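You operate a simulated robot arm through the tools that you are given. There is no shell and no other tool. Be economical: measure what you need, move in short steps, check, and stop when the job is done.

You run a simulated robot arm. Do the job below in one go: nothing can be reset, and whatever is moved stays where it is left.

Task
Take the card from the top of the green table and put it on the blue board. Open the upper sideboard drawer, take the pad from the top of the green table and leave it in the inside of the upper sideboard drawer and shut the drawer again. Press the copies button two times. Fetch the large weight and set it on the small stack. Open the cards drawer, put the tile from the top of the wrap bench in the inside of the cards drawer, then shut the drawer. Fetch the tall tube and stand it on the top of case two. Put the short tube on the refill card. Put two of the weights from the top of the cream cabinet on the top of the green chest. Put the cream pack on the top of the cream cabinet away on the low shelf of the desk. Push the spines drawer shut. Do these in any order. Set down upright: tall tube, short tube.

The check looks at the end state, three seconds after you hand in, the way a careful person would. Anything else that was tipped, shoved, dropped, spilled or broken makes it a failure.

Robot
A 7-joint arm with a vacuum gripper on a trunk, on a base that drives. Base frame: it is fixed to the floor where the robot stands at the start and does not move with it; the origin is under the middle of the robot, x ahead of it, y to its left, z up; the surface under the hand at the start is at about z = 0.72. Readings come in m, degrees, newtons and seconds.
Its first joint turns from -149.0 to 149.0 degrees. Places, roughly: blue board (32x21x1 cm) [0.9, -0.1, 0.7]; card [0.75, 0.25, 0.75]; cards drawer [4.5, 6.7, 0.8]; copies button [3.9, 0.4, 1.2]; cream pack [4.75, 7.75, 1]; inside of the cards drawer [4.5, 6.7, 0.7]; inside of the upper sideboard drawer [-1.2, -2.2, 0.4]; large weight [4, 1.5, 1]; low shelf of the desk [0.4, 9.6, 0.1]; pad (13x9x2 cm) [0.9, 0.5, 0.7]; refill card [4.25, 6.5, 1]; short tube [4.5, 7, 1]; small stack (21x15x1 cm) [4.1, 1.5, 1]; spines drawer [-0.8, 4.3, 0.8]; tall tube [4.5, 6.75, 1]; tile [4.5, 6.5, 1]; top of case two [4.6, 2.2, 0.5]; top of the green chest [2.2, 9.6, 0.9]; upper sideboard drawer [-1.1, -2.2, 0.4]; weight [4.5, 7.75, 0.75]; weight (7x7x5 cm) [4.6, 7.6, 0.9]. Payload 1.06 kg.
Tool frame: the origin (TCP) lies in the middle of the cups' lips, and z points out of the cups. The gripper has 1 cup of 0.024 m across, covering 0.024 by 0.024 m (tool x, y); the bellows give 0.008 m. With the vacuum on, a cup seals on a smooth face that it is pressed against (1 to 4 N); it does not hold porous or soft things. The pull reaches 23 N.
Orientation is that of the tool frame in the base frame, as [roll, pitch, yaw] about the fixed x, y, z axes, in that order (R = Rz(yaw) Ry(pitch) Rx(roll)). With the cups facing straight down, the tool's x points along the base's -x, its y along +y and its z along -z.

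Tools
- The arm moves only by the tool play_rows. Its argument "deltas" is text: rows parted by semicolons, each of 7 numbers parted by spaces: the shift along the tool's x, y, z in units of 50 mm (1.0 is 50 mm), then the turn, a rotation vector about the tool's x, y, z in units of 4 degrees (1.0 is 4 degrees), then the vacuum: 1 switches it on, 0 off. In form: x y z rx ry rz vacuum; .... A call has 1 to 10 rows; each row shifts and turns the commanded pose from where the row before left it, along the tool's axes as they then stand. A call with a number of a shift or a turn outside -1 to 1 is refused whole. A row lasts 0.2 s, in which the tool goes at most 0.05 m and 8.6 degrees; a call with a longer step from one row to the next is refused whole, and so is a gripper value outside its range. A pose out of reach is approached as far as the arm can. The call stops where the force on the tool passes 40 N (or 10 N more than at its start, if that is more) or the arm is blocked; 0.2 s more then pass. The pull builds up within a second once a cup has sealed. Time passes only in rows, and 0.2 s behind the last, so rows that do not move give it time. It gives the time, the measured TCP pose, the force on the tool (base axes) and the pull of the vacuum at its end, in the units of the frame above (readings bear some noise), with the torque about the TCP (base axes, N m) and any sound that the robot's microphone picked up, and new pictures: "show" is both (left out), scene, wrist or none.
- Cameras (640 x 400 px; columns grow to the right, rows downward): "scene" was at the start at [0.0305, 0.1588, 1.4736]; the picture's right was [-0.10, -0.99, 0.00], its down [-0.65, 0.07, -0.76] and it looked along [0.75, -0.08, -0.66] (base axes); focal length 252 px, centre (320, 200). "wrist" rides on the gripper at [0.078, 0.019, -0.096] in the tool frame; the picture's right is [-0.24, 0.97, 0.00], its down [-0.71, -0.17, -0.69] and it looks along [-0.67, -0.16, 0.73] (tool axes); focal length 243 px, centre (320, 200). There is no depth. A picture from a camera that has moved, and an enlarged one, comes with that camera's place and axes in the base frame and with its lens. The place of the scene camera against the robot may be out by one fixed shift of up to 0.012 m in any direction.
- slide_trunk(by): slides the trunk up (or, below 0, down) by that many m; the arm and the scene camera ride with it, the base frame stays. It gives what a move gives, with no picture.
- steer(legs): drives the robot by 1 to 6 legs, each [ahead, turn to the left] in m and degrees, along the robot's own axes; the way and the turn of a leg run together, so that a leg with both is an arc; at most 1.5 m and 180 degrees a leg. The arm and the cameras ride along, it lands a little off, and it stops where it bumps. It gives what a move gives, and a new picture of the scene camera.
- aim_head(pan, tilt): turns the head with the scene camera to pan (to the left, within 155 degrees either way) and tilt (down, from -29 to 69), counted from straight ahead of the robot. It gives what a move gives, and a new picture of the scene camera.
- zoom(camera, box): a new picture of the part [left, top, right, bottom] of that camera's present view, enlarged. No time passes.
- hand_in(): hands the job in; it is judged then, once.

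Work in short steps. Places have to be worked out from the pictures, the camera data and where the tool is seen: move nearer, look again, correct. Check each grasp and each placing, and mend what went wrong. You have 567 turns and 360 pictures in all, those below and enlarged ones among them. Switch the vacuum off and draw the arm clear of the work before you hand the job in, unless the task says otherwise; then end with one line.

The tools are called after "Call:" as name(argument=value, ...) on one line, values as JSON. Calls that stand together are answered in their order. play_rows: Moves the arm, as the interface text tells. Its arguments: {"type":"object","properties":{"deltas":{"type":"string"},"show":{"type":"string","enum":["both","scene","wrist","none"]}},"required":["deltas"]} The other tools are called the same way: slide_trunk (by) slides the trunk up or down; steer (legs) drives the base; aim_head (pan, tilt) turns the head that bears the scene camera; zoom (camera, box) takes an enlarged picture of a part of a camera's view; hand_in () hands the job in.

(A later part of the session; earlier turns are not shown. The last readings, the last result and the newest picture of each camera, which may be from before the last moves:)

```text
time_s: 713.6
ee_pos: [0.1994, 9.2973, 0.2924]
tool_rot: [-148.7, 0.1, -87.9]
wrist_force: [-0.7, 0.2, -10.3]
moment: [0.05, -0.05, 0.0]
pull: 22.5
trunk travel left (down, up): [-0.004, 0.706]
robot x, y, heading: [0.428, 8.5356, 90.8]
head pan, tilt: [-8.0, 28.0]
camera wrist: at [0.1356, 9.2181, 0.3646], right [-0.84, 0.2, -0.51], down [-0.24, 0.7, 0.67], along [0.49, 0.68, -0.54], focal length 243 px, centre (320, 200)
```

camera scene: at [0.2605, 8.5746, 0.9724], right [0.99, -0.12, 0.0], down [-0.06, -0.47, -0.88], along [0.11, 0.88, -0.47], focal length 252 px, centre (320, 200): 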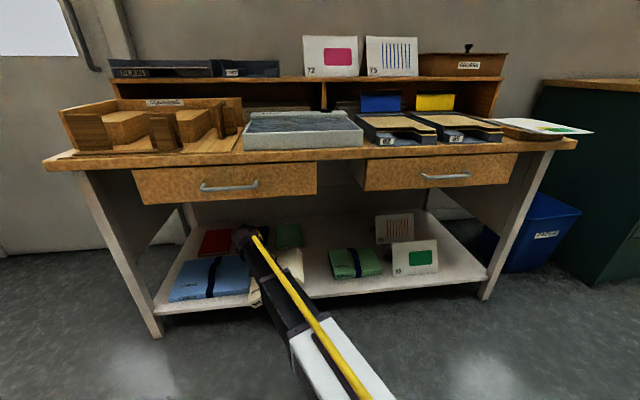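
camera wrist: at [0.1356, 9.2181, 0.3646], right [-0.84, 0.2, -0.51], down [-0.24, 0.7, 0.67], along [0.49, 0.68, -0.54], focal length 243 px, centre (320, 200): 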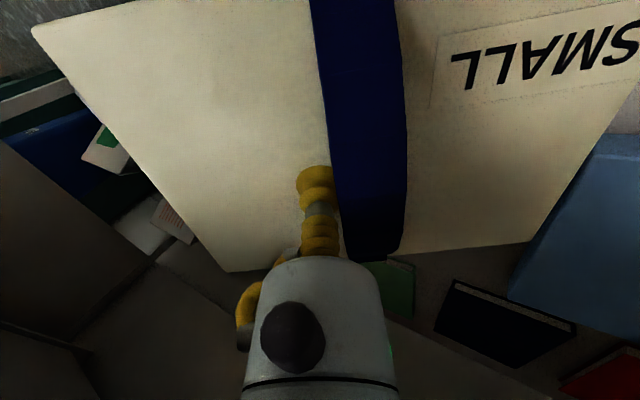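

The blue pack's front-right corner is near x 0.065; I shift 2.2 cm right for clearance, then drive in 0.15 m more.

Call:
play_rows(deltas="0 -0.19 0.115 0 0 0 1;0 -0.19 0.115 0 0 0 1;0 0 0 0 0 0 1", show="none")

Call:
steer(legs=[[0.15, 0]])

Call:
play_rows(deltas="0 0 0 0 0 0 1", show="wrist")

```text
time_s: 714.5
ee_pos: [0.2218, 9.2973, 0.2941]
tool_rot: [-148.7, 0.1, -87.8]
wrist_force: [-0.3, 0.4, -10.0]
moment: [0.01, -0.13, 0.0]
pull: 23.0
trunk travel left (down, up): [-0.004, 0.706]
robot x, y, heading: [0.4296, 8.5359, 91.1]
head pan, tilt: [-8.0, 28.0]
```

```text
time_s: 715.8
ee_pos: [0.2206, 9.4468, 0.2933]
tool_rot: [-148.6, 0.0, -88.0]
wrist_force: [0.9, 0.1, -10.2]
moment: [0.02, -0.08, 0.0]
pull: 23.1
trunk travel left (down, up): [-0.004, 0.706]
robot x, y, heading: [0.4187, 8.6845, 91.1]
head pan, tilt: [-8.0, 28.0]
camera scene: at [0.2578, 8.724, 0.9724], right [0.99, -0.12, 0.0], down [-0.06, -0.47, -0.88], along [0.11, 0.88, -0.47], focal length 252 px, centre (320, 200)
```

scene: 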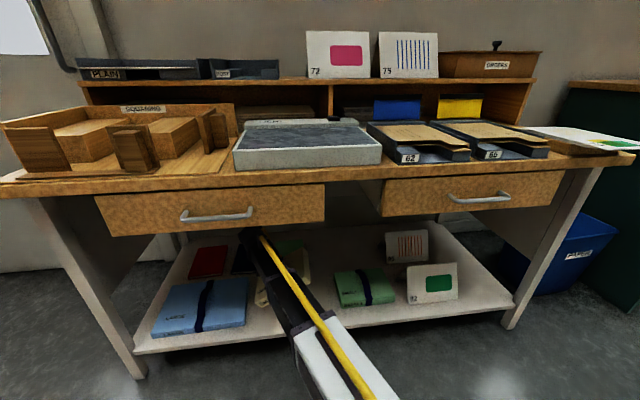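

```text
time_s: 716.2
ee_pos: [0.2196, 9.4471, 0.2921]
tool_rot: [-148.7, -0.1, -88.0]
wrist_force: [0.1, -0.3, -10.7]
moment: [0.0, -0.06, 0.02]
pull: 23.1
trunk travel left (down, up): [-0.004, 0.706]
robot x, y, heading: [0.4242, 8.6834, 91.0]
head pan, tilt: [-8.0, 28.0]
camera wrist: at [0.1574, 9.3675, 0.3642], right [-0.84, 0.21, -0.51], down [-0.23, 0.7, 0.67], along [0.49, 0.68, -0.54], focal length 243 px, centre (320, 200)
```

wrist: 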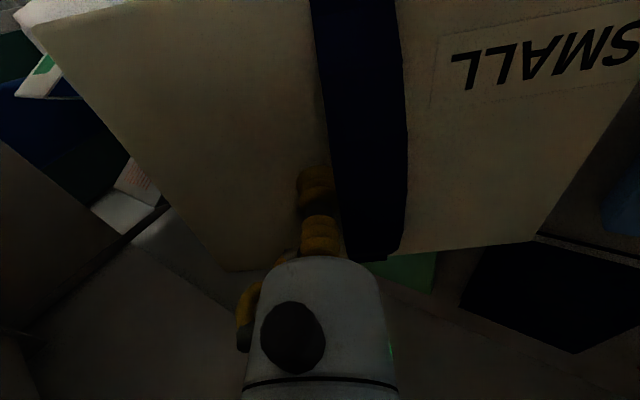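

Position fits between blue and green packs. I lower the tilted pack toward the shelf until its low edge touches.

Call:
play_rows(deltas="0 0.1 0.17 0 0 0 1;0 0.1 0.17 0 0 0 1;0 0.1 0.17 0 0 0 1;0 0.03 0.05 0 0 0 1;0 0 0 0 0 0 1", show="none")

```text
time_s: 717.4
ee_pos: [0.2214, 9.4467, 0.2619]
tool_rot: [-148.7, -0.1, -88.0]
wrist_force: [0.2, -0.3, -9.6]
moment: [0.03, -0.07, 0.01]
pull: 22.7
trunk travel left (down, up): [-0.004, 0.706]
robot x, y, heading: [0.4262, 8.6878, 91.0]
head pan, tilt: [-8.0, 28.0]
```

Call:
play_rows(deltas="0 0.042 0.068 0 0 0 1;0 0.042 0.068 0 0 0 1;0 0.042 0.068 0 0 0 1;0 0 0 0 0 0 1", show="none")

```text
time_s: 718.4
ee_pos: [0.2214, 9.447, 0.2489]
tool_rot: [-148.7, -0.1, -88.0]
wrist_force: [0.4, 0.0, -10.2]
moment: [0.04, -0.07, -0.03]
pull: 23.0
trunk travel left (down, up): [-0.004, 0.706]
robot x, y, heading: [0.4222, 8.6869, 91.1]
head pan, tilt: [-8.0, 28.0]
```

Call:
play_rows(deltas="0 0.042 0.068 0 0 0 1;0 0.042 0.068 0 0 0 1;0 0.03 0.05 0 0 0 1;0 0 0 0 0 0 1", show="none")

```text
time_s: 719.4
ee_pos: [0.2214, 9.4471, 0.2366]
tool_rot: [-148.8, 0.0, -88.1]
wrist_force: [1.3, 0.5, -6.9]
moment: [-0.15, 0.11, 0.01]
pull: 23.3
trunk travel left (down, up): [-0.004, 0.706]
robot x, y, heading: [0.4243, 8.6843, 90.8]
head pan, tilt: [-8.0, 28.0]
```

The low edge has touched. Now I rotate back toward level, pivoting about that edge.

Call:
play_rows(deltas="0 -0.027 0.098 -0.5 0 0 1;0 -0.027 0.098 -0.5 0 0 1;0 -0.027 0.098 -0.5 0 0 1;0 -0.027 0.098 -0.5 0 0 1;0 -0.027 0.098 -0.5 0 0 1;0 0 0 0 0 0 1", show="none")

```text
time_s: 720.8
ee_pos: [0.2383, 9.4487, 0.2188]
tool_rot: [-158.6, -0.1, -88.0]
wrist_force: [0.3, 0.1, -9.0]
moment: [-0.11, 0.06, 0.01]
pull: 22.9
trunk travel left (down, up): [-0.004, 0.706]
robot x, y, heading: [0.4207, 8.6846, 91.2]
head pan, tilt: [-8.0, 28.0]
```

Call:
play_rows(deltas="0 -0.027 0.1 -0.5 0 0 1;0 -0.027 0.1 -0.5 0 0 1;0 -0.027 0.1 -0.5 0 0 1;0 -0.027 0.1 -0.5 0 0 1;0 -0.027 0.1 -0.5 0 0 1;0 0 0 0 0 0 1", show="none")

```text
time_s: 722.2
ee_pos: [0.2521, 9.4475, 0.1976]
tool_rot: [-168.8, 0.0, -88.1]
wrist_force: [0.2, 0.9, -7.3]
moment: [-0.06, 0.09, -0.02]
pull: 22.8
trunk travel left (down, up): [-0.004, 0.706]
robot x, y, heading: [0.4235, 8.6839, 91.2]
head pan, tilt: [-8.0, 28.0]
```

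Call:
play_rows(deltas="0 -0.027 0.1 -0.5 0 0 1;0 -0.027 0.1 -0.5 0 0 1;0 -0.027 0.1 -0.5 0 0 1;0 -0.027 0.1 -0.5 0 0 1;0 0 0 0 0 0 1", show="wrist")

```text
time_s: 723.4
ee_pos: [0.2606, 9.4485, 0.18]
tool_rot: [-176.8, 0.2, -87.9]
wrist_force: [-9.1, -0.9, 10.2]
moment: [-0.06, -0.14, 0.0]
pull: 22.5
trunk travel left (down, up): [-0.004, 0.706]
robot x, y, heading: [0.4266, 8.6855, 91.2]
head pan, tilt: [-8.0, 28.0]
camera wrist: at [0.2389, 9.3702, 0.2736], right [-0.98, 0.2, -0.05], down [0.11, 0.71, 0.69], along [0.18, 0.67, -0.72], focal length 243 px, centre (320, 200)
```

wrist: 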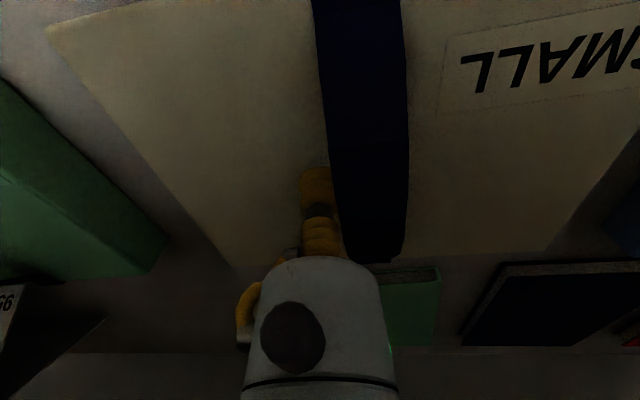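

The pack lies flat with clearance to neighbours. I release and lift away a few centimetres.

Call:
play_rows(deltas="0 0 0 0 0 0 0;0 0 0 0 0 0 0;0 0 0 0 0 0 0;0 0 0 0 0 0 0;0 0 -0.1 0 0 0 0;0 0 -0.3 0 0 0 0;0 0 -0.6 0 0 0 0;0 0 -0.6 0 0 0 0", show="both")

```text
time_s: 725.2
ee_pos: [0.256, 9.4483, 0.2582]
tool_rot: [-176.7, -0.1, -88.0]
wrist_force: [-0.7, -0.1, -10.2]
moment: [0.0, -0.1, 0.0]
pull: 0.0
trunk travel left (down, up): [-0.004, 0.706]
robot x, y, heading: [0.4241, 8.683, 91.1]
head pan, tilt: [-8.0, 28.0]
camera scene: at [0.2579, 8.7241, 0.9723], right [0.99, -0.12, 0.0], down [-0.06, -0.47, -0.88], along [0.11, 0.88, -0.47], focal length 252 px, centre (320, 200)
camera wrist: at [0.2343, 9.3697, 0.3526], right [-0.98, 0.2, -0.06], down [0.11, 0.71, 0.69], along [0.18, 0.67, -0.72], focal length 243 px, centre (320, 200)
```

scene: 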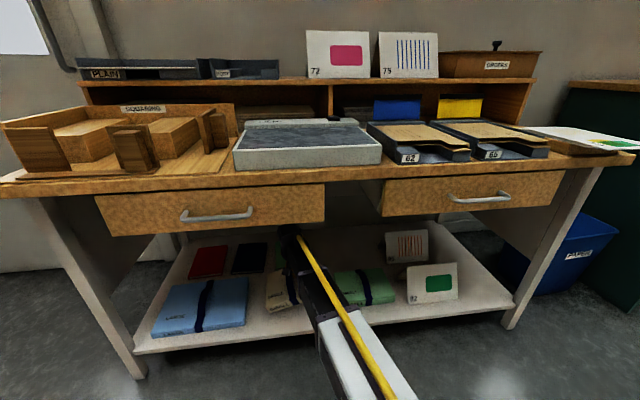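
wrist: 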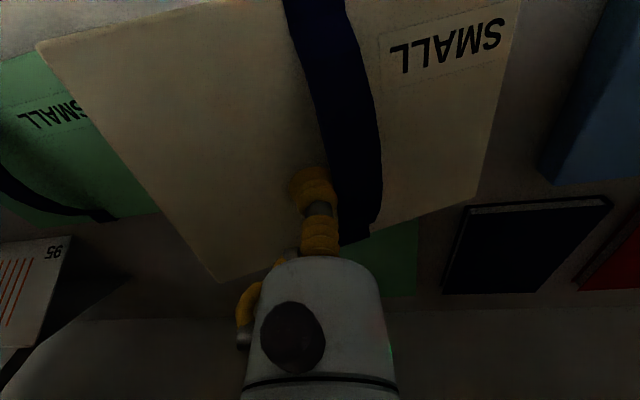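

The cup is hooked under the strap and lifted the pack again (10 N with no pull). I lower it back onto the shelf, then slide the cup sideways out from under the strap.

Call:
play_rows(deltas="0 0 0.4 0 0 0 0;0 0 0.4 0 0 0 0;0 0 0.3 0 0 0 0;0 0 0.15 0 0 0 0;0 0 0.1 0 0 0 0;0 0 0 0 0 0 0", show="wrist")

```text
time_s: 726.6
ee_pos: [0.2595, 9.4476, 0.1921]
tool_rot: [-176.8, 0.0, -87.9]
wrist_force: [-0.2, -0.5, 0.1]
moment: [0.0, 0.02, 0.0]
pull: 0.1
trunk travel left (down, up): [-0.004, 0.706]
robot x, y, heading: [0.4245, 8.6846, 91.1]
head pan, tilt: [-8.0, 28.0]
camera wrist: at [0.2388, 9.3694, 0.2856], right [-0.98, 0.2, -0.06], down [0.11, 0.71, 0.69], along [0.18, 0.67, -0.72], focal length 243 px, centre (320, 200)
```

wrist: 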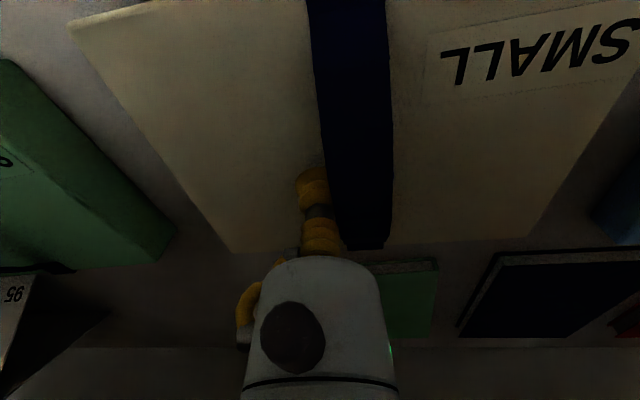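

The pack rests (no load). I move the cup 3.5 cm sideways away from the strap, then rise a little and check the force.

Call:
play_rows(deltas="0 -0.15 0 0 0 0 0;0 -0.2 0 0 0 0 0;0 -0.2 0 0 0 0 0;0 -0.2 0 0 0 0 0;0 0 -0.3 0 0 0 0;0 0 0 0 0 0 0", show="wrist")

```text
time_s: 728.0
ee_pos: [0.2981, 9.4514, 0.209]
tool_rot: [-176.7, 0.1, -88.0]
wrist_force: [-0.5, -0.2, 0.5]
moment: [-0.02, 0.0, 0.04]
pull: 0.1
trunk travel left (down, up): [-0.004, 0.706]
robot x, y, heading: [0.4256, 8.6813, 90.9]
head pan, tilt: [-8.0, 28.0]
camera wrist: at [0.2763, 9.3715, 0.3027], right [-0.98, 0.2, -0.06], down [0.11, 0.71, 0.69], along [0.18, 0.67, -0.72], focal length 243 px, centre (320, 200)
```

wrist: 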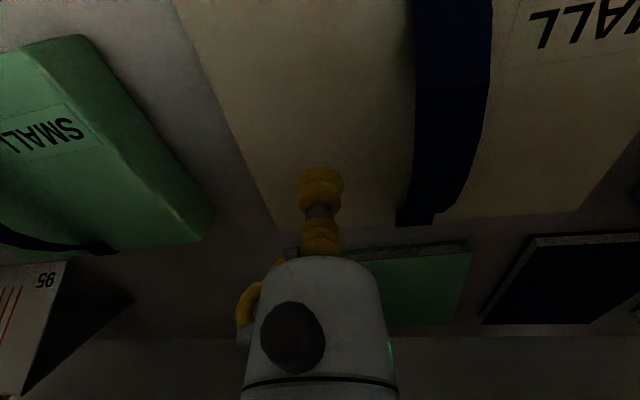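

The cup is free. I rise a bit and reverse out.

Call:
play_rows(deltas="0 0 -0.5 0 0 0 0;0 0 -0.6 0 0 0 0", show="none")

Call:
steer(legs=[[-0.5, 0]])

Call:
zoom(camera="scene", box=[150, 140, 470, 340])

```text
time_s: 728.6
ee_pos: [0.2935, 9.4486, 0.2637]
tool_rot: [-176.7, 0.0, -88.1]
wrist_force: [-0.6, -0.2, 0.0]
moment: [0.0, -0.01, 0.01]
pull: 0.1
trunk travel left (down, up): [-0.004, 0.706]
robot x, y, heading: [0.4275, 8.6819, 91.2]
head pan, tilt: [-8.0, 28.0]
```

```text
time_s: 731.6
ee_pos: [0.3047, 8.9493, 0.2636]
tool_rot: [-176.8, 0.0, -88.2]
wrist_force: [1.1, 0.1, 0.8]
moment: [-0.03, 0.0, -0.02]
pull: 0.1
trunk travel left (down, up): [-0.004, 0.706]
robot x, y, heading: [0.4309, 8.1873, 90.7]
head pan, tilt: [-8.0, 28.0]
camera scene: at [0.2662, 8.225, 0.9725], right [0.99, -0.12, 0.0], down [-0.06, -0.47, -0.88], along [0.11, 0.88, -0.47], focal length 252 px, centre (320, 200)
```

scene: 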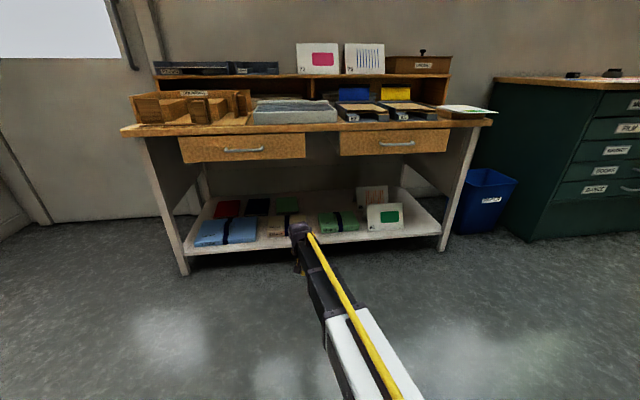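

```text
2.00 times, centred on (310, 240) of scene
camera zoom: at [0.2662, 8.225, 0.9725], right [0.99, -0.12, 0.0], down [-0.06, -0.47, -0.88], along [0.11, 0.88, -0.47], focal length 505 px, centre (340, 120)
```

zoom: 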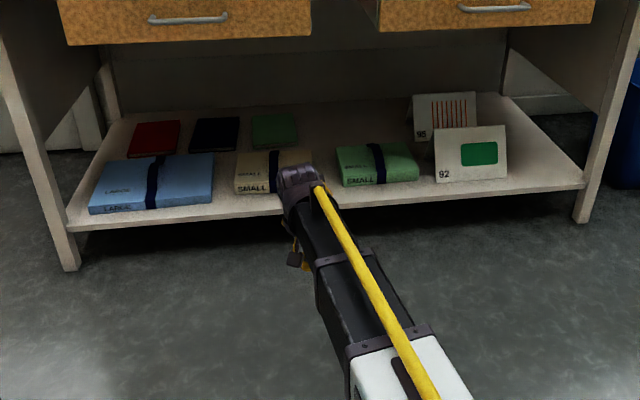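

The cream pack sits on the low shelf; neighbours are undisturbed. Now the tall tube: raise the trunk, level the tool, and drive back to the wrap bench.

Call:
slide_trunk(by=0.4)

Call:
slide_trunk(by=0.3)

Call:
play_rows(deltas="0 0 -0.8 -0.8 0 0 0;-0.4 0 -0.8 0 0 0 0;-0.4 0 -0.8 0 0 0 0;0 0 -0.8 0 0 0 0;0 0 -0.8 0 0 0 0;0 0 -0.8 0 0 0 0;0 0 -0.6 0 0 0 0", show="none")

Call:
aim_head(pan=0, tilt=35)

Call:
steer(legs=[[0, -110], [1.5, 0], [1.45, 0], [0, 19]])

```text
time_s: 735.4
ee_pos: [0.3042, 8.9503, 0.6642]
tool_rot: [-176.7, 0.0, -88.2]
wrist_force: [0.7, -0.2, 0.1]
moment: [0.01, 0.0, 0.0]
pull: 0.1
trunk travel left (down, up): [-0.404, 0.306]
robot x, y, heading: [0.4305, 8.1887, 91.0]
head pan, tilt: [-8.0, 28.0]
```

```text
time_s: 738.4
ee_pos: [0.3037, 8.9501, 0.9645]
tool_rot: [-176.7, 0.0, -88.2]
wrist_force: [-0.1, 0.7, 0.3]
moment: [0.0, 0.01, 0.03]
pull: 0.0
trunk travel left (down, up): [-0.704, 0.006]
robot x, y, heading: [0.4331, 8.188, 90.8]
head pan, tilt: [-8.0, 28.0]
```

```text
time_s: 740.0
ee_pos: [0.2984, 8.9906, 1.2348]
tool_rot: [-180.0, 0.0, -88.1]
wrist_force: [0.5, 0.2, 0.6]
moment: [-0.01, -0.01, 0.02]
pull: 0.0
trunk travel left (down, up): [-0.704, 0.006]
robot x, y, heading: [0.4335, 8.1843, 90.8]
head pan, tilt: [-8.0, 28.0]
```

```text
time_s: 740.7
ee_pos: [0.3003, 8.9912, 1.2336]
tool_rot: [-179.9, 0.1, -88.2]
wrist_force: [-0.8, 0.1, 0.6]
moment: [0.03, 0.03, -0.01]
pull: 0.1
trunk travel left (down, up): [-0.704, 0.006]
robot x, y, heading: [0.4342, 8.1816, 90.8]
head pan, tilt: [0.0, 35.0]
camera scene: at [0.2536, 8.2226, 1.6616], right [1.0, 0.01, 0.0], down [0.01, -0.57, -0.82], along [-0.01, 0.82, -0.57], focal length 252 px, centre (320, 200)
```

scene: 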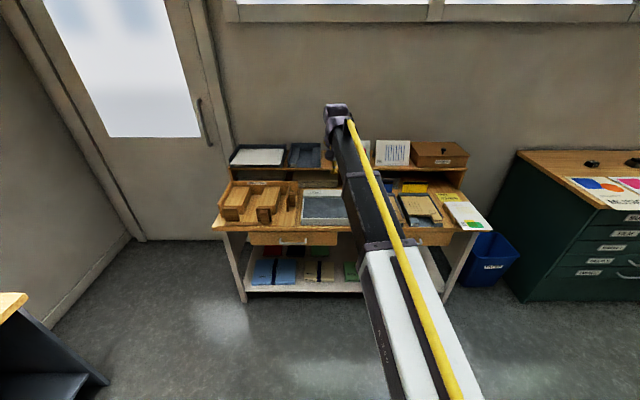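

```text
time_s: 760.5
ee_pos: [3.9956, 7.3631, 1.2343]
tool_rot: [-179.9, 0.1, -178.4]
wrist_force: [0.2, 0.8, -0.5]
moment: [0.01, -0.03, 0.01]
pull: 0.1
trunk travel left (down, up): [-0.704, 0.006]
robot x, y, heading: [3.1875, 7.234, 0.5]
head pan, tilt: [0.0, 35.0]
camera scene: at [3.2231, 7.4006, 1.6615], right [0.01, -1.0, 0.0], down [-0.57, -0.01, -0.82], along [0.82, 0.01, -0.57], focal length 252 px, centre (320, 200)
```

scene: 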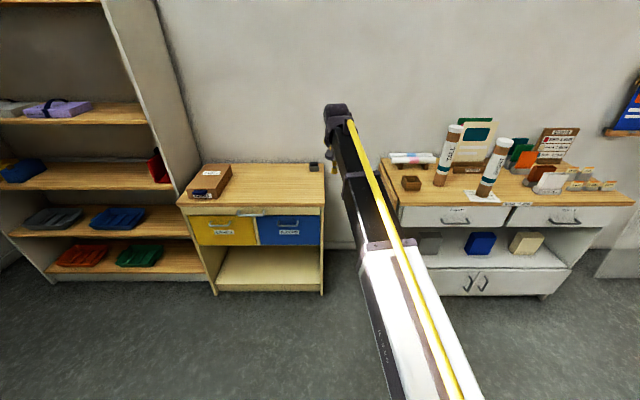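

I raise the tool above the tubes and move to about (3.55, 6.95).

Call:
play_rows(deltas="0 0 -0.8 0 0 0 0;0 0 -0.8 0 0 0 0", show="none")

Call:
steer(legs=[[0, -38], [0.42, 0], [0, 38]])

Call:
play_rows(deltas="0 0 0 0 0 0 0", show="wrist")

```text
time_s: 761.1
ee_pos: [3.996, 7.3615, 1.3147]
tool_rot: [-179.8, 0.0, -178.5]
wrist_force: [0.1, -0.3, -0.5]
moment: [-0.01, -0.03, 0.0]
pull: 0.0
trunk travel left (down, up): [-0.704, 0.006]
robot x, y, heading: [3.1912, 7.2327, 0.6]
head pan, tilt: [0.0, 35.0]
```

```text
time_s: 767.2
ee_pos: [4.3314, 7.0977, 1.3122]
tool_rot: [-179.9, -0.1, -178.9]
wrist_force: [0.4, 0.5, 0.0]
moment: [-0.05, 0.01, 0.02]
pull: 0.1
trunk travel left (down, up): [-0.704, 0.006]
robot x, y, heading: [3.5273, 6.9773, 0.2]
head pan, tilt: [0.0, 35.0]
camera scene: at [3.5586, 7.1426, 1.6615], right [0.0, -1.0, 0.0], down [-0.57, 0.0, -0.82], along [0.82, 0.0, -0.57], focal length 252 px, centre (320, 200)
```

scene: 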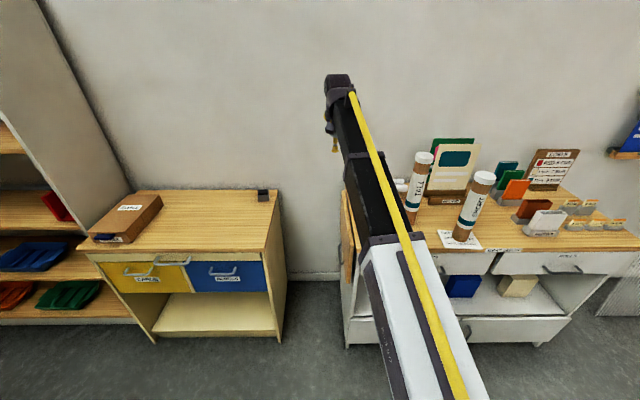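

```text
time_s: 767.6
ee_pos: [4.3303, 7.0961, 1.3129]
tool_rot: [-179.8, 0.1, -179.0]
wrist_force: [-0.3, 0.5, 0.7]
moment: [0.01, -0.01, -0.01]
pull: 0.0
trunk travel left (down, up): [-0.704, 0.006]
robot x, y, heading: [3.5254, 6.9754, 0.1]
head pan, tilt: [0.0, 35.0]
camera wrist: at [4.2527, 7.1154, 1.408], right [0.22, 0.98, 0.0], down [0.71, -0.16, 0.69], along [0.67, -0.15, -0.73], focal length 243 px, centre (320, 200)
```

wrist: 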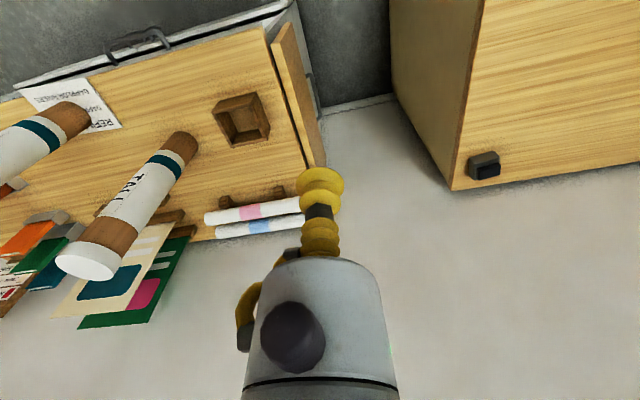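

Call:
play_rows(deltas="-0.22 -0.82 0 0 0 0 0;-0.22 -0.82 0 0 0 0 0;-0.22 -0.82 0 0 0 0 0;-0.22 -0.82 0 0 0 0 0;-0.22 -0.82 0 0 0 0 0;-0.22 -0.82 0 0 0 0 0", show="wrist")

```text
time_s: 769.0
ee_pos: [4.4035, 6.852, 1.313]
tool_rot: [-180.0, 0.0, -178.9]
wrist_force: [-0.6, -0.4, -0.2]
moment: [-0.04, 0.01, -0.01]
pull: 0.0
trunk travel left (down, up): [-0.704, 0.006]
robot x, y, heading: [3.5247, 6.9738, -0.1]
head pan, tilt: [0.0, 35.0]
camera wrist: at [4.3246, 6.8698, 1.4073], right [0.22, 0.98, 0.0], down [0.71, -0.16, 0.69], along [0.67, -0.15, -0.73], focal length 243 px, centre (320, 200)
```

wrist: 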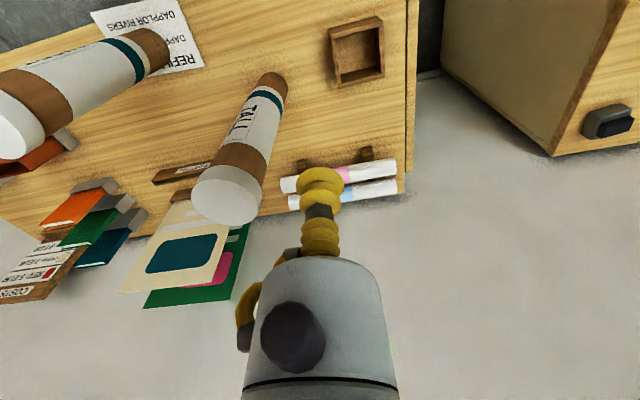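

Cap triangulated at (4.461, 6.745, 1.232). I move above it and lower to 1.26.

Call:
play_rows(deltas="-0.37 -0.72 0 0 0 0 0;-0.37 -0.72 0 0 0 0 0;-0.37 -0.72 0 0 0 0 0;0 0 0.6 0 0 0 0;0 0 0.4 0 0 0 0", show="wrist")

```text
time_s: 770.2
ee_pos: [4.459, 6.746, 1.2647]
tool_rot: [-179.9, 0.0, -178.9]
wrist_force: [0.4, 0.1, -0.2]
moment: [0.0, 0.02, 0.01]
pull: 0.3
trunk travel left (down, up): [-0.704, 0.006]
robot x, y, heading: [3.5203, 6.972, 0.2]
head pan, tilt: [0.0, 35.0]
camera wrist: at [4.3795, 6.7637, 1.3592], right [0.22, 0.98, 0.0], down [0.71, -0.16, 0.69], along [0.67, -0.15, -0.73], focal length 243 px, centre (320, 200)
```

wrist: 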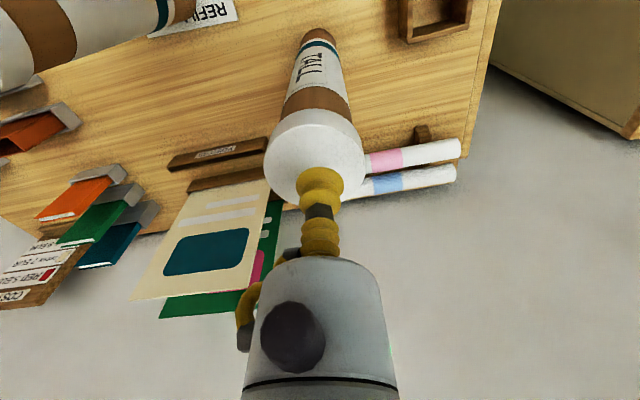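

Call:
play_rows(deltas="-0.05 0 0.35 0 0 0 1;0 0 0.12 0 0 0 1;0 0 0.08 0 0 0 1;0 0 0.06 0 0 0 1;0 0 0.06 0 0 0 1;0 0 0 0 0 0 1", show="none")

```text
time_s: 771.6
ee_pos: [4.46, 6.7454, 1.2329]
tool_rot: [-179.9, 0.1, -178.9]
wrist_force: [-0.3, -0.4, 13.1]
moment: [0.01, -0.01, -0.01]
pull: 23.2
trunk travel left (down, up): [-0.704, 0.006]
robot x, y, heading: [3.5264, 6.975, 0.4]
head pan, tilt: [0.0, 35.0]
```

Sealed. I lift it 11 cm and reverse straight back.

Call:
play_rows(deltas="0 0 -0.2 0 0 0 1;0 0 -0.4 0 0 0 1;0 0 -0.5 0 0 0 1;0 0 -0.5 0 0 0 1;0 0 -0.5 0 0 0 1;0 0 0 0 0 0 1", show="wrist")

Call:
steer(legs=[[-0.45, 0]])

```text
time_s: 773.0
ee_pos: [4.4638, 6.7481, 1.3355]
tool_rot: [-179.9, 0.0, -178.9]
wrist_force: [0.3, 0.3, -2.6]
moment: [0.02, 0.01, -0.03]
pull: 23.0
trunk travel left (down, up): [-0.704, 0.006]
robot x, y, heading: [3.5243, 6.9756, 0.1]
head pan, tilt: [0.0, 35.0]
camera wrist: at [4.3848, 6.7658, 1.4302], right [0.22, 0.98, 0.0], down [0.71, -0.16, 0.69], along [0.67, -0.15, -0.73], focal length 243 px, centre (320, 200)
```

wrist: 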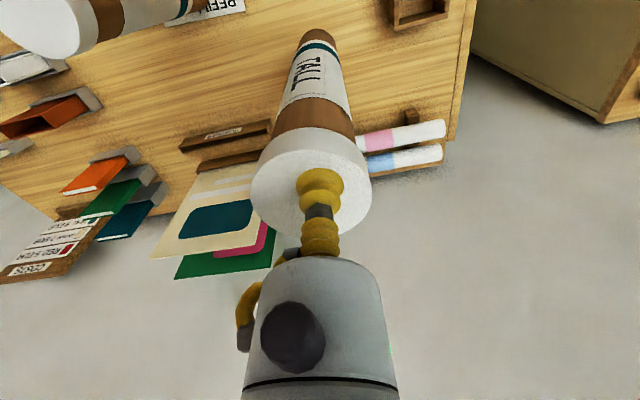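

```text
time_s: 775.7
ee_pos: [4.0163, 6.7419, 1.3349]
tool_rot: [-179.9, 0.0, -179.2]
wrist_force: [0.0, 0.3, -1.0]
moment: [0.01, 0.04, 0.02]
pull: 22.6
trunk travel left (down, up): [-0.704, 0.006]
robot x, y, heading: [3.0794, 6.9753, -0.3]
head pan, tilt: [0.0, 35.0]
camera scene: at [3.1132, 7.1427, 1.6616], right [0.0, -1.0, 0.0], down [-0.57, 0.0, -0.82], along [0.82, 0.0, -0.57], focal length 252 px, centre (320, 200)
```

scene: 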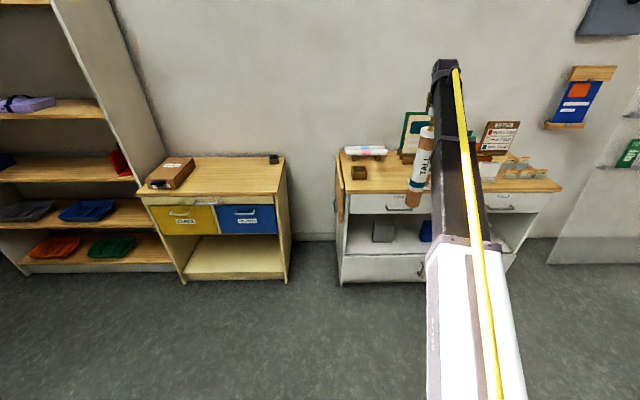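

The tall tube is held. I take the wide route: west past the box, south along x≈1.45, then east toward case two.

Call:
steer(legs=[[0, 172], [1.45, 0], [0.2, 0], [0, 98], [1.5, 0]])

```text
time_s: 785.2
ee_pos: [1.9925, 7.3155, 1.3348]
tool_rot: [179.9, -0.1, -3.6]
wrist_force: [0.1, 2.6, -1.8]
moment: [-0.08, -0.02, -0.03]
pull: 22.9
trunk travel left (down, up): [-0.704, 0.006]
robot x, y, heading: [2.9116, 7.0463, -174.7]
head pan, tilt: [0.0, 35.0]
stopped in leg 2: the robot was blocked; the commanded pose is now the measured one
camera scene: at [2.8757, 6.8741, 1.6621], right [-0.09, 1.0, 0.0], down [0.57, 0.05, -0.82], along [-0.82, -0.07, -0.57], focal length 252 px, centre (320, 200)
```

scene: 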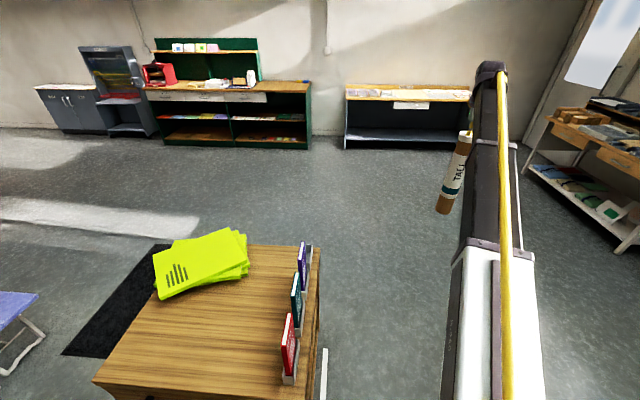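

The base touched the wooden trolley's corner. I back off and look at it.

Call:
steer(legs=[[-0.2, 0]])

Call:
aim_head(pan=25, tilt=45)

```text
time_s: 786.8
ee_pos: [2.1827, 7.3238, 1.3359]
tool_rot: [-179.9, 0.1, -3.2]
wrist_force: [0.1, -0.2, -1.3]
moment: [-0.01, -0.06, 0.0]
pull: 23.2
trunk travel left (down, up): [-0.704, 0.006]
robot x, y, heading: [3.1048, 7.0602, -174.7]
head pan, tilt: [0.0, 35.0]
camera scene: at [3.0694, 6.8864, 1.6616], right [-0.09, 1.0, 0.0], down [0.57, 0.05, -0.82], along [-0.82, -0.08, -0.57], focal length 252 px, centre (320, 200)
```

scene: 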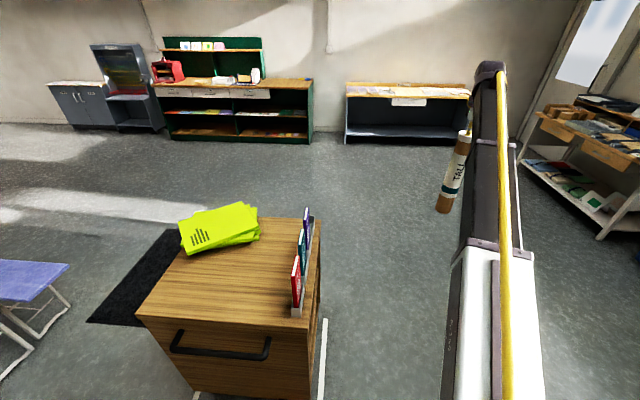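

```text
time_s: 787.6
ee_pos: [2.1835, 7.3228, 1.3359]
tool_rot: [-180.0, 0.0, -3.3]
wrist_force: [-0.3, 0.7, -1.5]
moment: [-0.04, -0.08, 0.03]
pull: 23.0
trunk travel left (down, up): [-0.704, 0.006]
robot x, y, heading: [3.103, 7.0619, -174.7]
head pan, tilt: [25.0, 45.0]
camera scene: at [3.0861, 6.8536, 1.6468], right [-0.5, 0.86, 0.0], down [0.61, 0.36, -0.71], along [-0.61, -0.36, -0.71], focal length 252 px, centre (320, 200)
```

scene: 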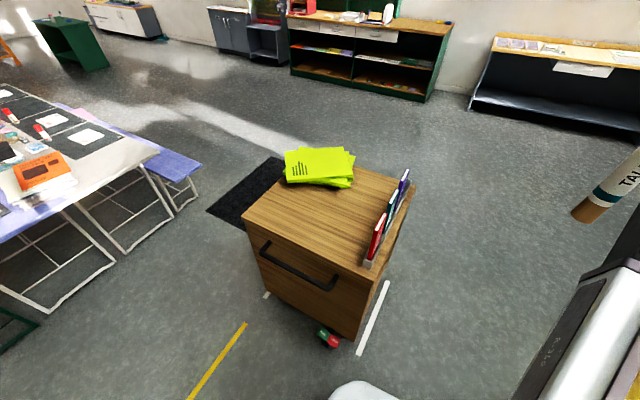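

Call:
zoom(camera="scene", box=[220, 160, 440, 360])

```text
2.00 times, centred on (330, 260) of scene
camera zoom: at [3.0861, 6.8536, 1.6468], right [-0.5, 0.86, 0.0], down [0.61, 0.36, -0.71], along [-0.61, -0.36, -0.71], focal length 505 px, centre (300, 80)
```

zoom: 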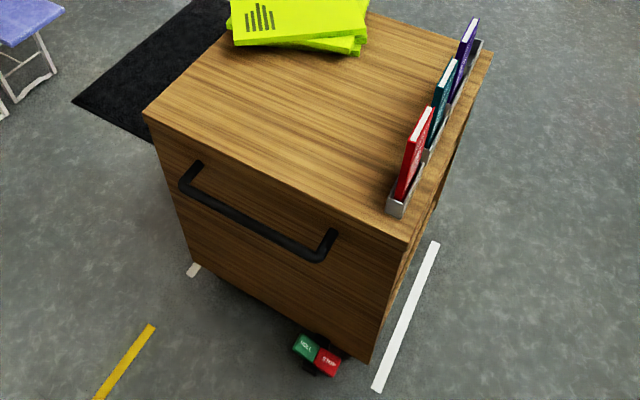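

By comparison with the floor marks and earlier views the trolley has not moved. I take a wider path north of it.

Call:
aim_head(pan=0, tilt=35)

Call:
steer(legs=[[0, -50], [0.55, 0], [0, 44], [1.3, 0]])

```text
time_s: 788.5
ee_pos: [2.1828, 7.323, 1.3368]
tool_rot: [-179.9, -0.1, -3.3]
wrist_force: [-0.2, -0.2, -0.7]
moment: [-0.03, -0.08, 0.02]
pull: 23.6
trunk travel left (down, up): [-0.704, 0.006]
robot x, y, heading: [3.1016, 7.0617, -174.4]
head pan, tilt: [0.0, 35.0]
camera scene: at [3.0687, 6.8864, 1.6615], right [-0.09, 1.0, 0.0], down [0.57, 0.05, -0.82], along [-0.82, -0.08, -0.57], focal length 252 px, centre (320, 200)
```

scene: 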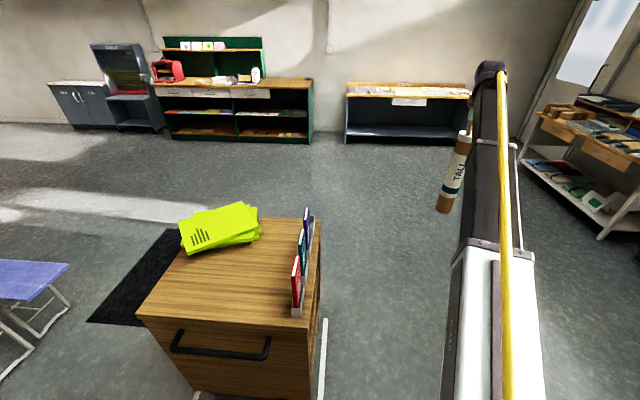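

```text
time_s: 802.0
ee_pos: [0.5543, 7.8321, 1.3346]
tool_rot: [-180.0, 0.0, -9.9]
wrist_force: [0.3, 0.0, -0.9]
moment: [-0.07, -0.06, 0.01]
pull: 23.1
trunk travel left (down, up): [-0.704, 0.006]
robot x, y, heading: [1.4404, 7.4665, 178.7]
head pan, tilt: [0.0, 35.0]
camera scene: at [1.3828, 7.2949, 1.6616], right [0.02, 1.0, 0.0], down [0.57, -0.01, -0.82], along [-0.82, 0.02, -0.57], focal length 252 px, centre (320, 200)
```

scene: 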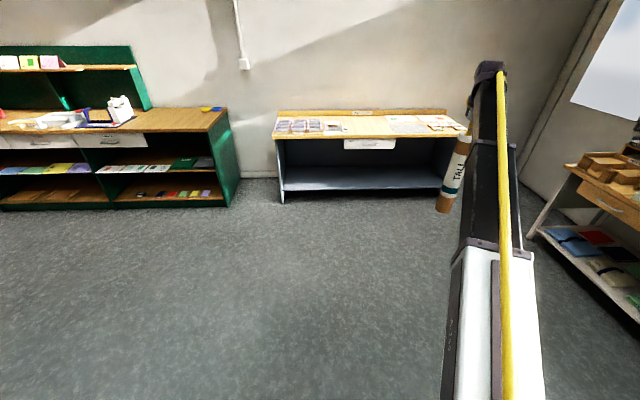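

Call:
steer(legs=[[0, 91], [1.5, 0], [1.5, 0], [1.5, 0], [0.35, 0]])

```text
time_s: 829.1
ee_pos: [1.1591, 1.7427, 1.3362]
tool_rot: [-179.9, -0.1, 80.9]
wrist_force: [-0.2, 0.0, -1.7]
moment: [0.09, -0.05, 0.03]
pull: 22.9
trunk travel left (down, up): [-0.704, 0.006]
robot x, y, heading: [1.5113, 2.6282, -90.4]
head pan, tilt: [0.0, 35.0]
camera scene: at [1.6738, 2.5852, 1.6615], right [-1.0, 0.01, 0.0], down [0.0, 0.57, -0.82], along [-0.01, -0.82, -0.57], focal length 252 px, centre (320, 200)
```

scene: 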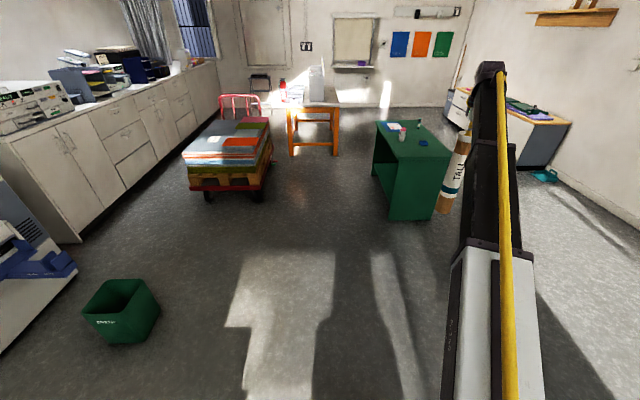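

Call:
steer(legs=[[0, 90], [1.4, 0]])

Call:
aim_head(pan=-5, tilt=28)

```text
time_s: 840.0
ee_pos: [3.8155, 2.2732, 1.336]
tool_rot: [-179.9, 0.0, 171.1]
wrist_force: [0.5, 0.4, -1.0]
moment: [0.08, 0.12, -0.02]
pull: 22.9
trunk travel left (down, up): [-0.704, 0.006]
robot x, y, heading: [2.9207, 2.6206, 0.2]
head pan, tilt: [0.0, 35.0]
camera scene: at [2.9579, 2.7887, 1.6616], right [0.0, -1.0, 0.0], down [-0.57, 0.0, -0.82], along [0.82, 0.0, -0.57], focal length 252 px, centre (320, 200)
```

scene: 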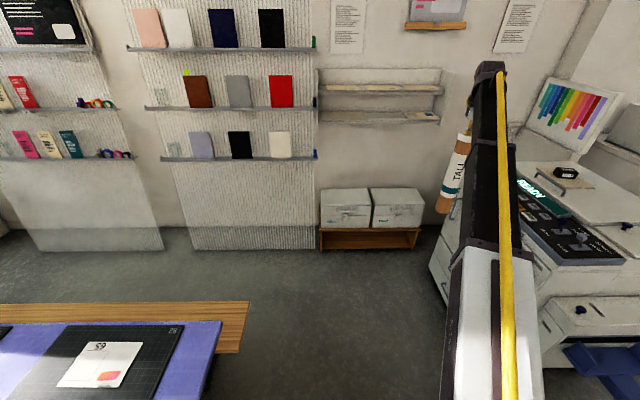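

```text
time_s: 840.6
ee_pos: [3.8148, 2.2729, 1.3353]
tool_rot: [-179.9, 0.0, 171.1]
wrist_force: [0.1, 0.6, -2.1]
moment: [0.08, 0.06, 0.03]
pull: 22.9
trunk travel left (down, up): [-0.704, 0.006]
robot x, y, heading: [2.9248, 2.6239, -0.0]
head pan, tilt: [-5.0, 28.0]
camera scene: at [2.9606, 2.7808, 1.6725], right [-0.09, -1.0, 0.0], down [-0.47, 0.04, -0.88], along [0.88, -0.08, -0.47], focal length 252 px, centre (320, 200)
```

scene: 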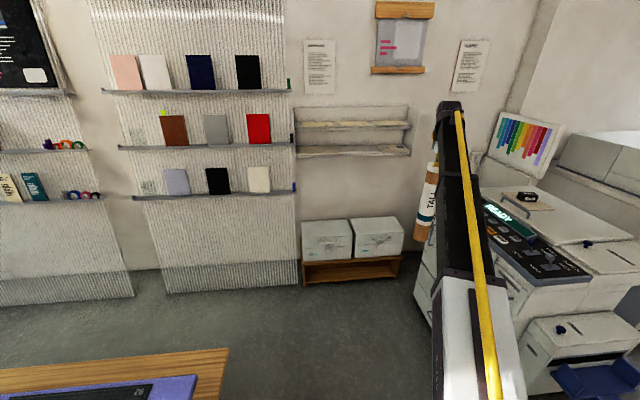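

Call:
zoom(camera="scene", box=[280, 200, 440, 300])

```text
4.00 times, centred on (360, 250) of scene
camera zoom: at [2.9606, 2.7808, 1.6725], right [-0.09, -1.0, 0.0], down [-0.47, 0.04, -0.88], along [0.88, -0.08, -0.47], focal length 1010 px, centre (160, 0)
```

zoom: 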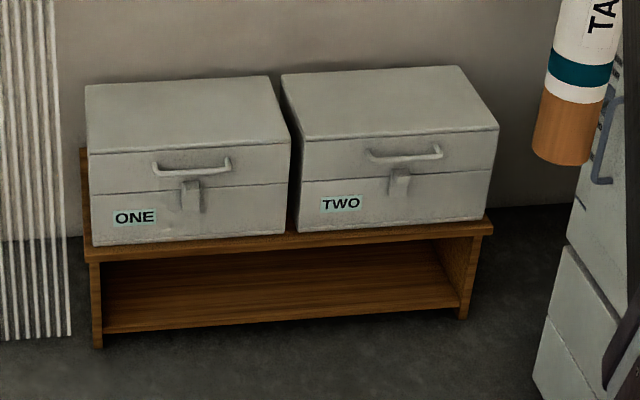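

Case TWO is the right one: top x 4.575–4.82, y 1.95–2.34, z≈0.48. I draw the arm in, lower the trunk so the tube passes below the wall rack, and drive closer.

Call:
play_rows(deltas="0.3 0 0 0 0 0 1;0.6 0 0 0 0 0 1;0.6 0 0 0 0 0 1;0.5 0 0 0 0 0 1", show="none")

Call:
slide_trunk(by=-0.4)

Call:
steer(legs=[[0, -7], [0.85, 0], [0, 7]])

```text
time_s: 841.6
ee_pos: [3.7135, 2.2888, 1.335]
tool_rot: [-179.8, 0.1, 171.2]
wrist_force: [0.1, 0.0, -2.4]
moment: [0.1, 0.08, -0.01]
pull: 22.3
trunk travel left (down, up): [-0.704, 0.006]
robot x, y, heading: [2.92, 2.623, -0.4]
head pan, tilt: [-5.0, 28.0]
```

```text
time_s: 845.5
ee_pos: [3.7148, 2.2898, 0.9349]
tool_rot: [-179.9, 0.1, 171.2]
wrist_force: [0.6, -0.6, -1.9]
moment: [0.12, 0.1, 0.0]
pull: 22.6
trunk travel left (down, up): [-0.304, 0.406]
robot x, y, heading: [2.9222, 2.6167, -0.2]
head pan, tilt: [-5.0, 28.0]
```

```text
time_s: 851.2
ee_pos: [4.5621, 2.1807, 0.9338]
tool_rot: [-179.9, 0.1, 171.2]
wrist_force: [0.7, -0.9, -1.2]
moment: [0.09, 0.08, 0.0]
pull: 23.0
trunk travel left (down, up): [-0.304, 0.406]
robot x, y, heading: [3.772, 2.517, -0.1]
head pan, tilt: [-5.0, 28.0]
camera scene: at [3.8078, 2.6724, 1.2725], right [-0.09, -1.0, 0.0], down [-0.47, 0.04, -0.88], along [0.88, -0.08, -0.47], focal length 252 px, centre (320, 200)
```

scene: 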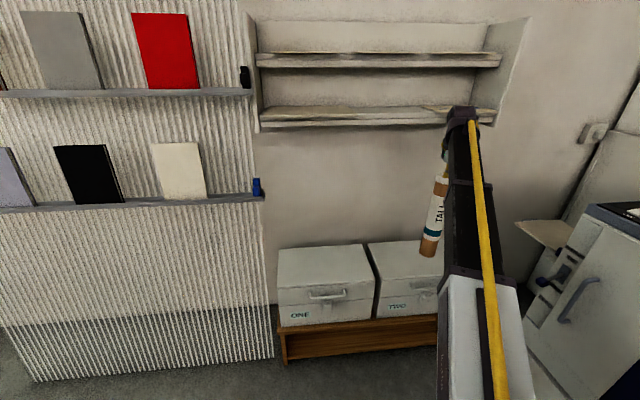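

The tube looks somewhat tilted; I check it with the wrist camera.

Call:
play_rows(deltas="0 0 0 0 0 0 1", show="wrist")

Call:
zoom(camera="scene", box=[340, 90, 532, 290])

```text
time_s: 851.6
ee_pos: [4.5624, 2.1807, 0.9343]
tool_rot: [-179.9, 0.0, 171.3]
wrist_force: [0.4, 1.2, -1.3]
moment: [0.06, 0.12, 0.0]
pull: 23.0
trunk travel left (down, up): [-0.304, 0.406]
robot x, y, heading: [3.7718, 2.5121, -0.1]
head pan, tilt: [-5.0, 28.0]
camera wrist: at [4.4876, 2.2117, 1.0288], right [0.38, 0.92, 0.0], down [0.67, -0.28, 0.69], along [0.63, -0.26, -0.73], focal length 243 px, centre (320, 200)
```

wrist: 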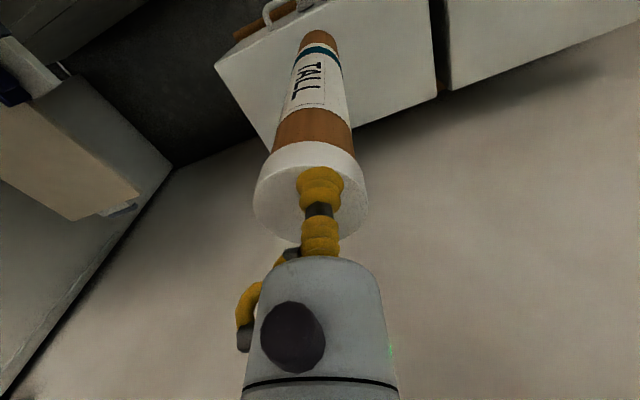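

```text
2.00 times, centred on (436, 190) of scene
camera zoom: at [3.8078, 2.6724, 1.2725], right [-0.09, -1.0, 0.0], down [-0.47, 0.04, -0.88], along [0.88, -0.08, -0.47], focal length 505 px, centre (88, 220)
```

zoom: 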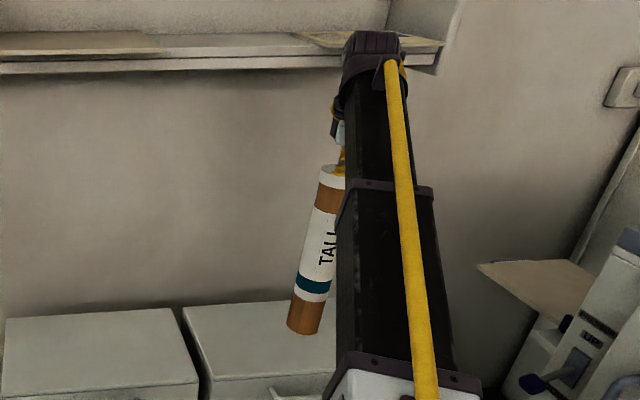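

The tube is vertical. To stay under the wall rack I lower to TCP z≈0.85 first, then move over the case's top.

Call:
play_rows(deltas="0 0 0.4 0 0 0 1;0 0 0.6 0 0 0 1;0 0 0.6 0 0 0 1;-0.5 -0.08 0 0 0 0 1;-0.6 -0.1 0 0 0 0 1;-0.5 -0.08 0 0 0 0 1;-0.4 -0.06 0 0 0 0 1;0 0 0 0 0 0 1", show="both")

```text
time_s: 853.4
ee_pos: [4.6595, 2.1493, 0.8548]
tool_rot: [-179.8, 0.0, 171.1]
wrist_force: [-0.1, -0.6, -0.4]
moment: [0.12, 0.24, -0.01]
pull: 23.4
trunk travel left (down, up): [-0.304, 0.406]
robot x, y, heading: [3.7714, 2.5146, -0.3]
head pan, tilt: [-5.0, 28.0]
camera scene: at [3.8077, 2.6724, 1.2725], right [-0.09, -1.0, 0.0], down [-0.47, 0.04, -0.88], along [0.88, -0.08, -0.47], focal length 252 px, centre (320, 200)
camera wrist: at [4.5846, 2.1802, 0.9494], right [0.38, 0.92, 0.0], down [0.67, -0.28, 0.69], along [0.63, -0.26, -0.73], focal length 243 px, centre (320, 200)
```

scene: 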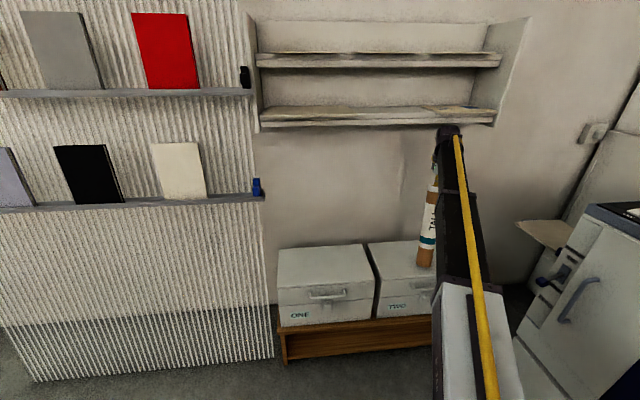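
wrist: 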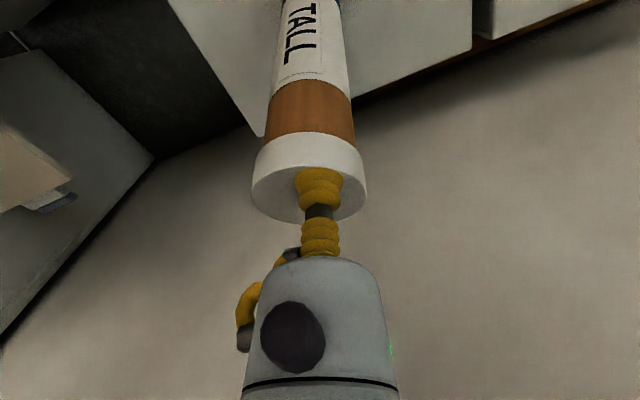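

The tube's bottom seems to have caught on the case front (moment rose). I back off and raise.

Call:
play_rows(deltas="0.5 0.08 0 0 0 0 1;0.6 0.1 0 0 0 0 1;0.5 0.08 0 0 0 0 1;0.4 0.06 -0.2 0 0 0 1;0 0 -0.6 0 0 0 1;0 0 -0.6 0 0 0 1;0 0 0 0 0 0 1", show="both")

```text
time_s: 855.0
ee_pos: [4.5612, 2.1813, 0.9247]
tool_rot: [-179.9, 0.0, 171.2]
wrist_force: [0.1, 0.2, -1.1]
moment: [0.06, 0.12, 0.0]
pull: 23.0
trunk travel left (down, up): [-0.304, 0.406]
robot x, y, heading: [3.7695, 2.5143, -0.1]
head pan, tilt: [-5.0, 28.0]
camera scene: at [3.8078, 2.6724, 1.2725], right [-0.09, -1.0, 0.0], down [-0.47, 0.04, -0.88], along [0.88, -0.08, -0.47], focal length 252 px, centre (320, 200)
camera wrist: at [4.4867, 2.2122, 1.0195], right [0.38, 0.92, 0.0], down [0.67, -0.28, 0.69], along [0.63, -0.26, -0.73], focal length 243 px, centre (320, 200)
```

scene: 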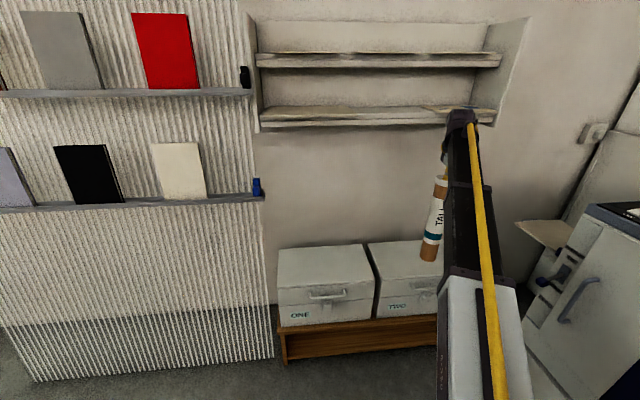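
wrist: 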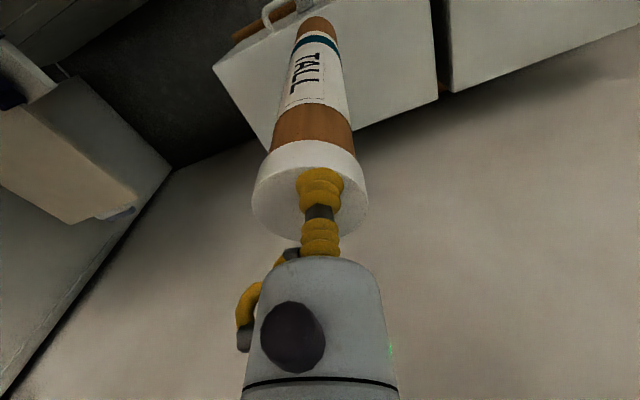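

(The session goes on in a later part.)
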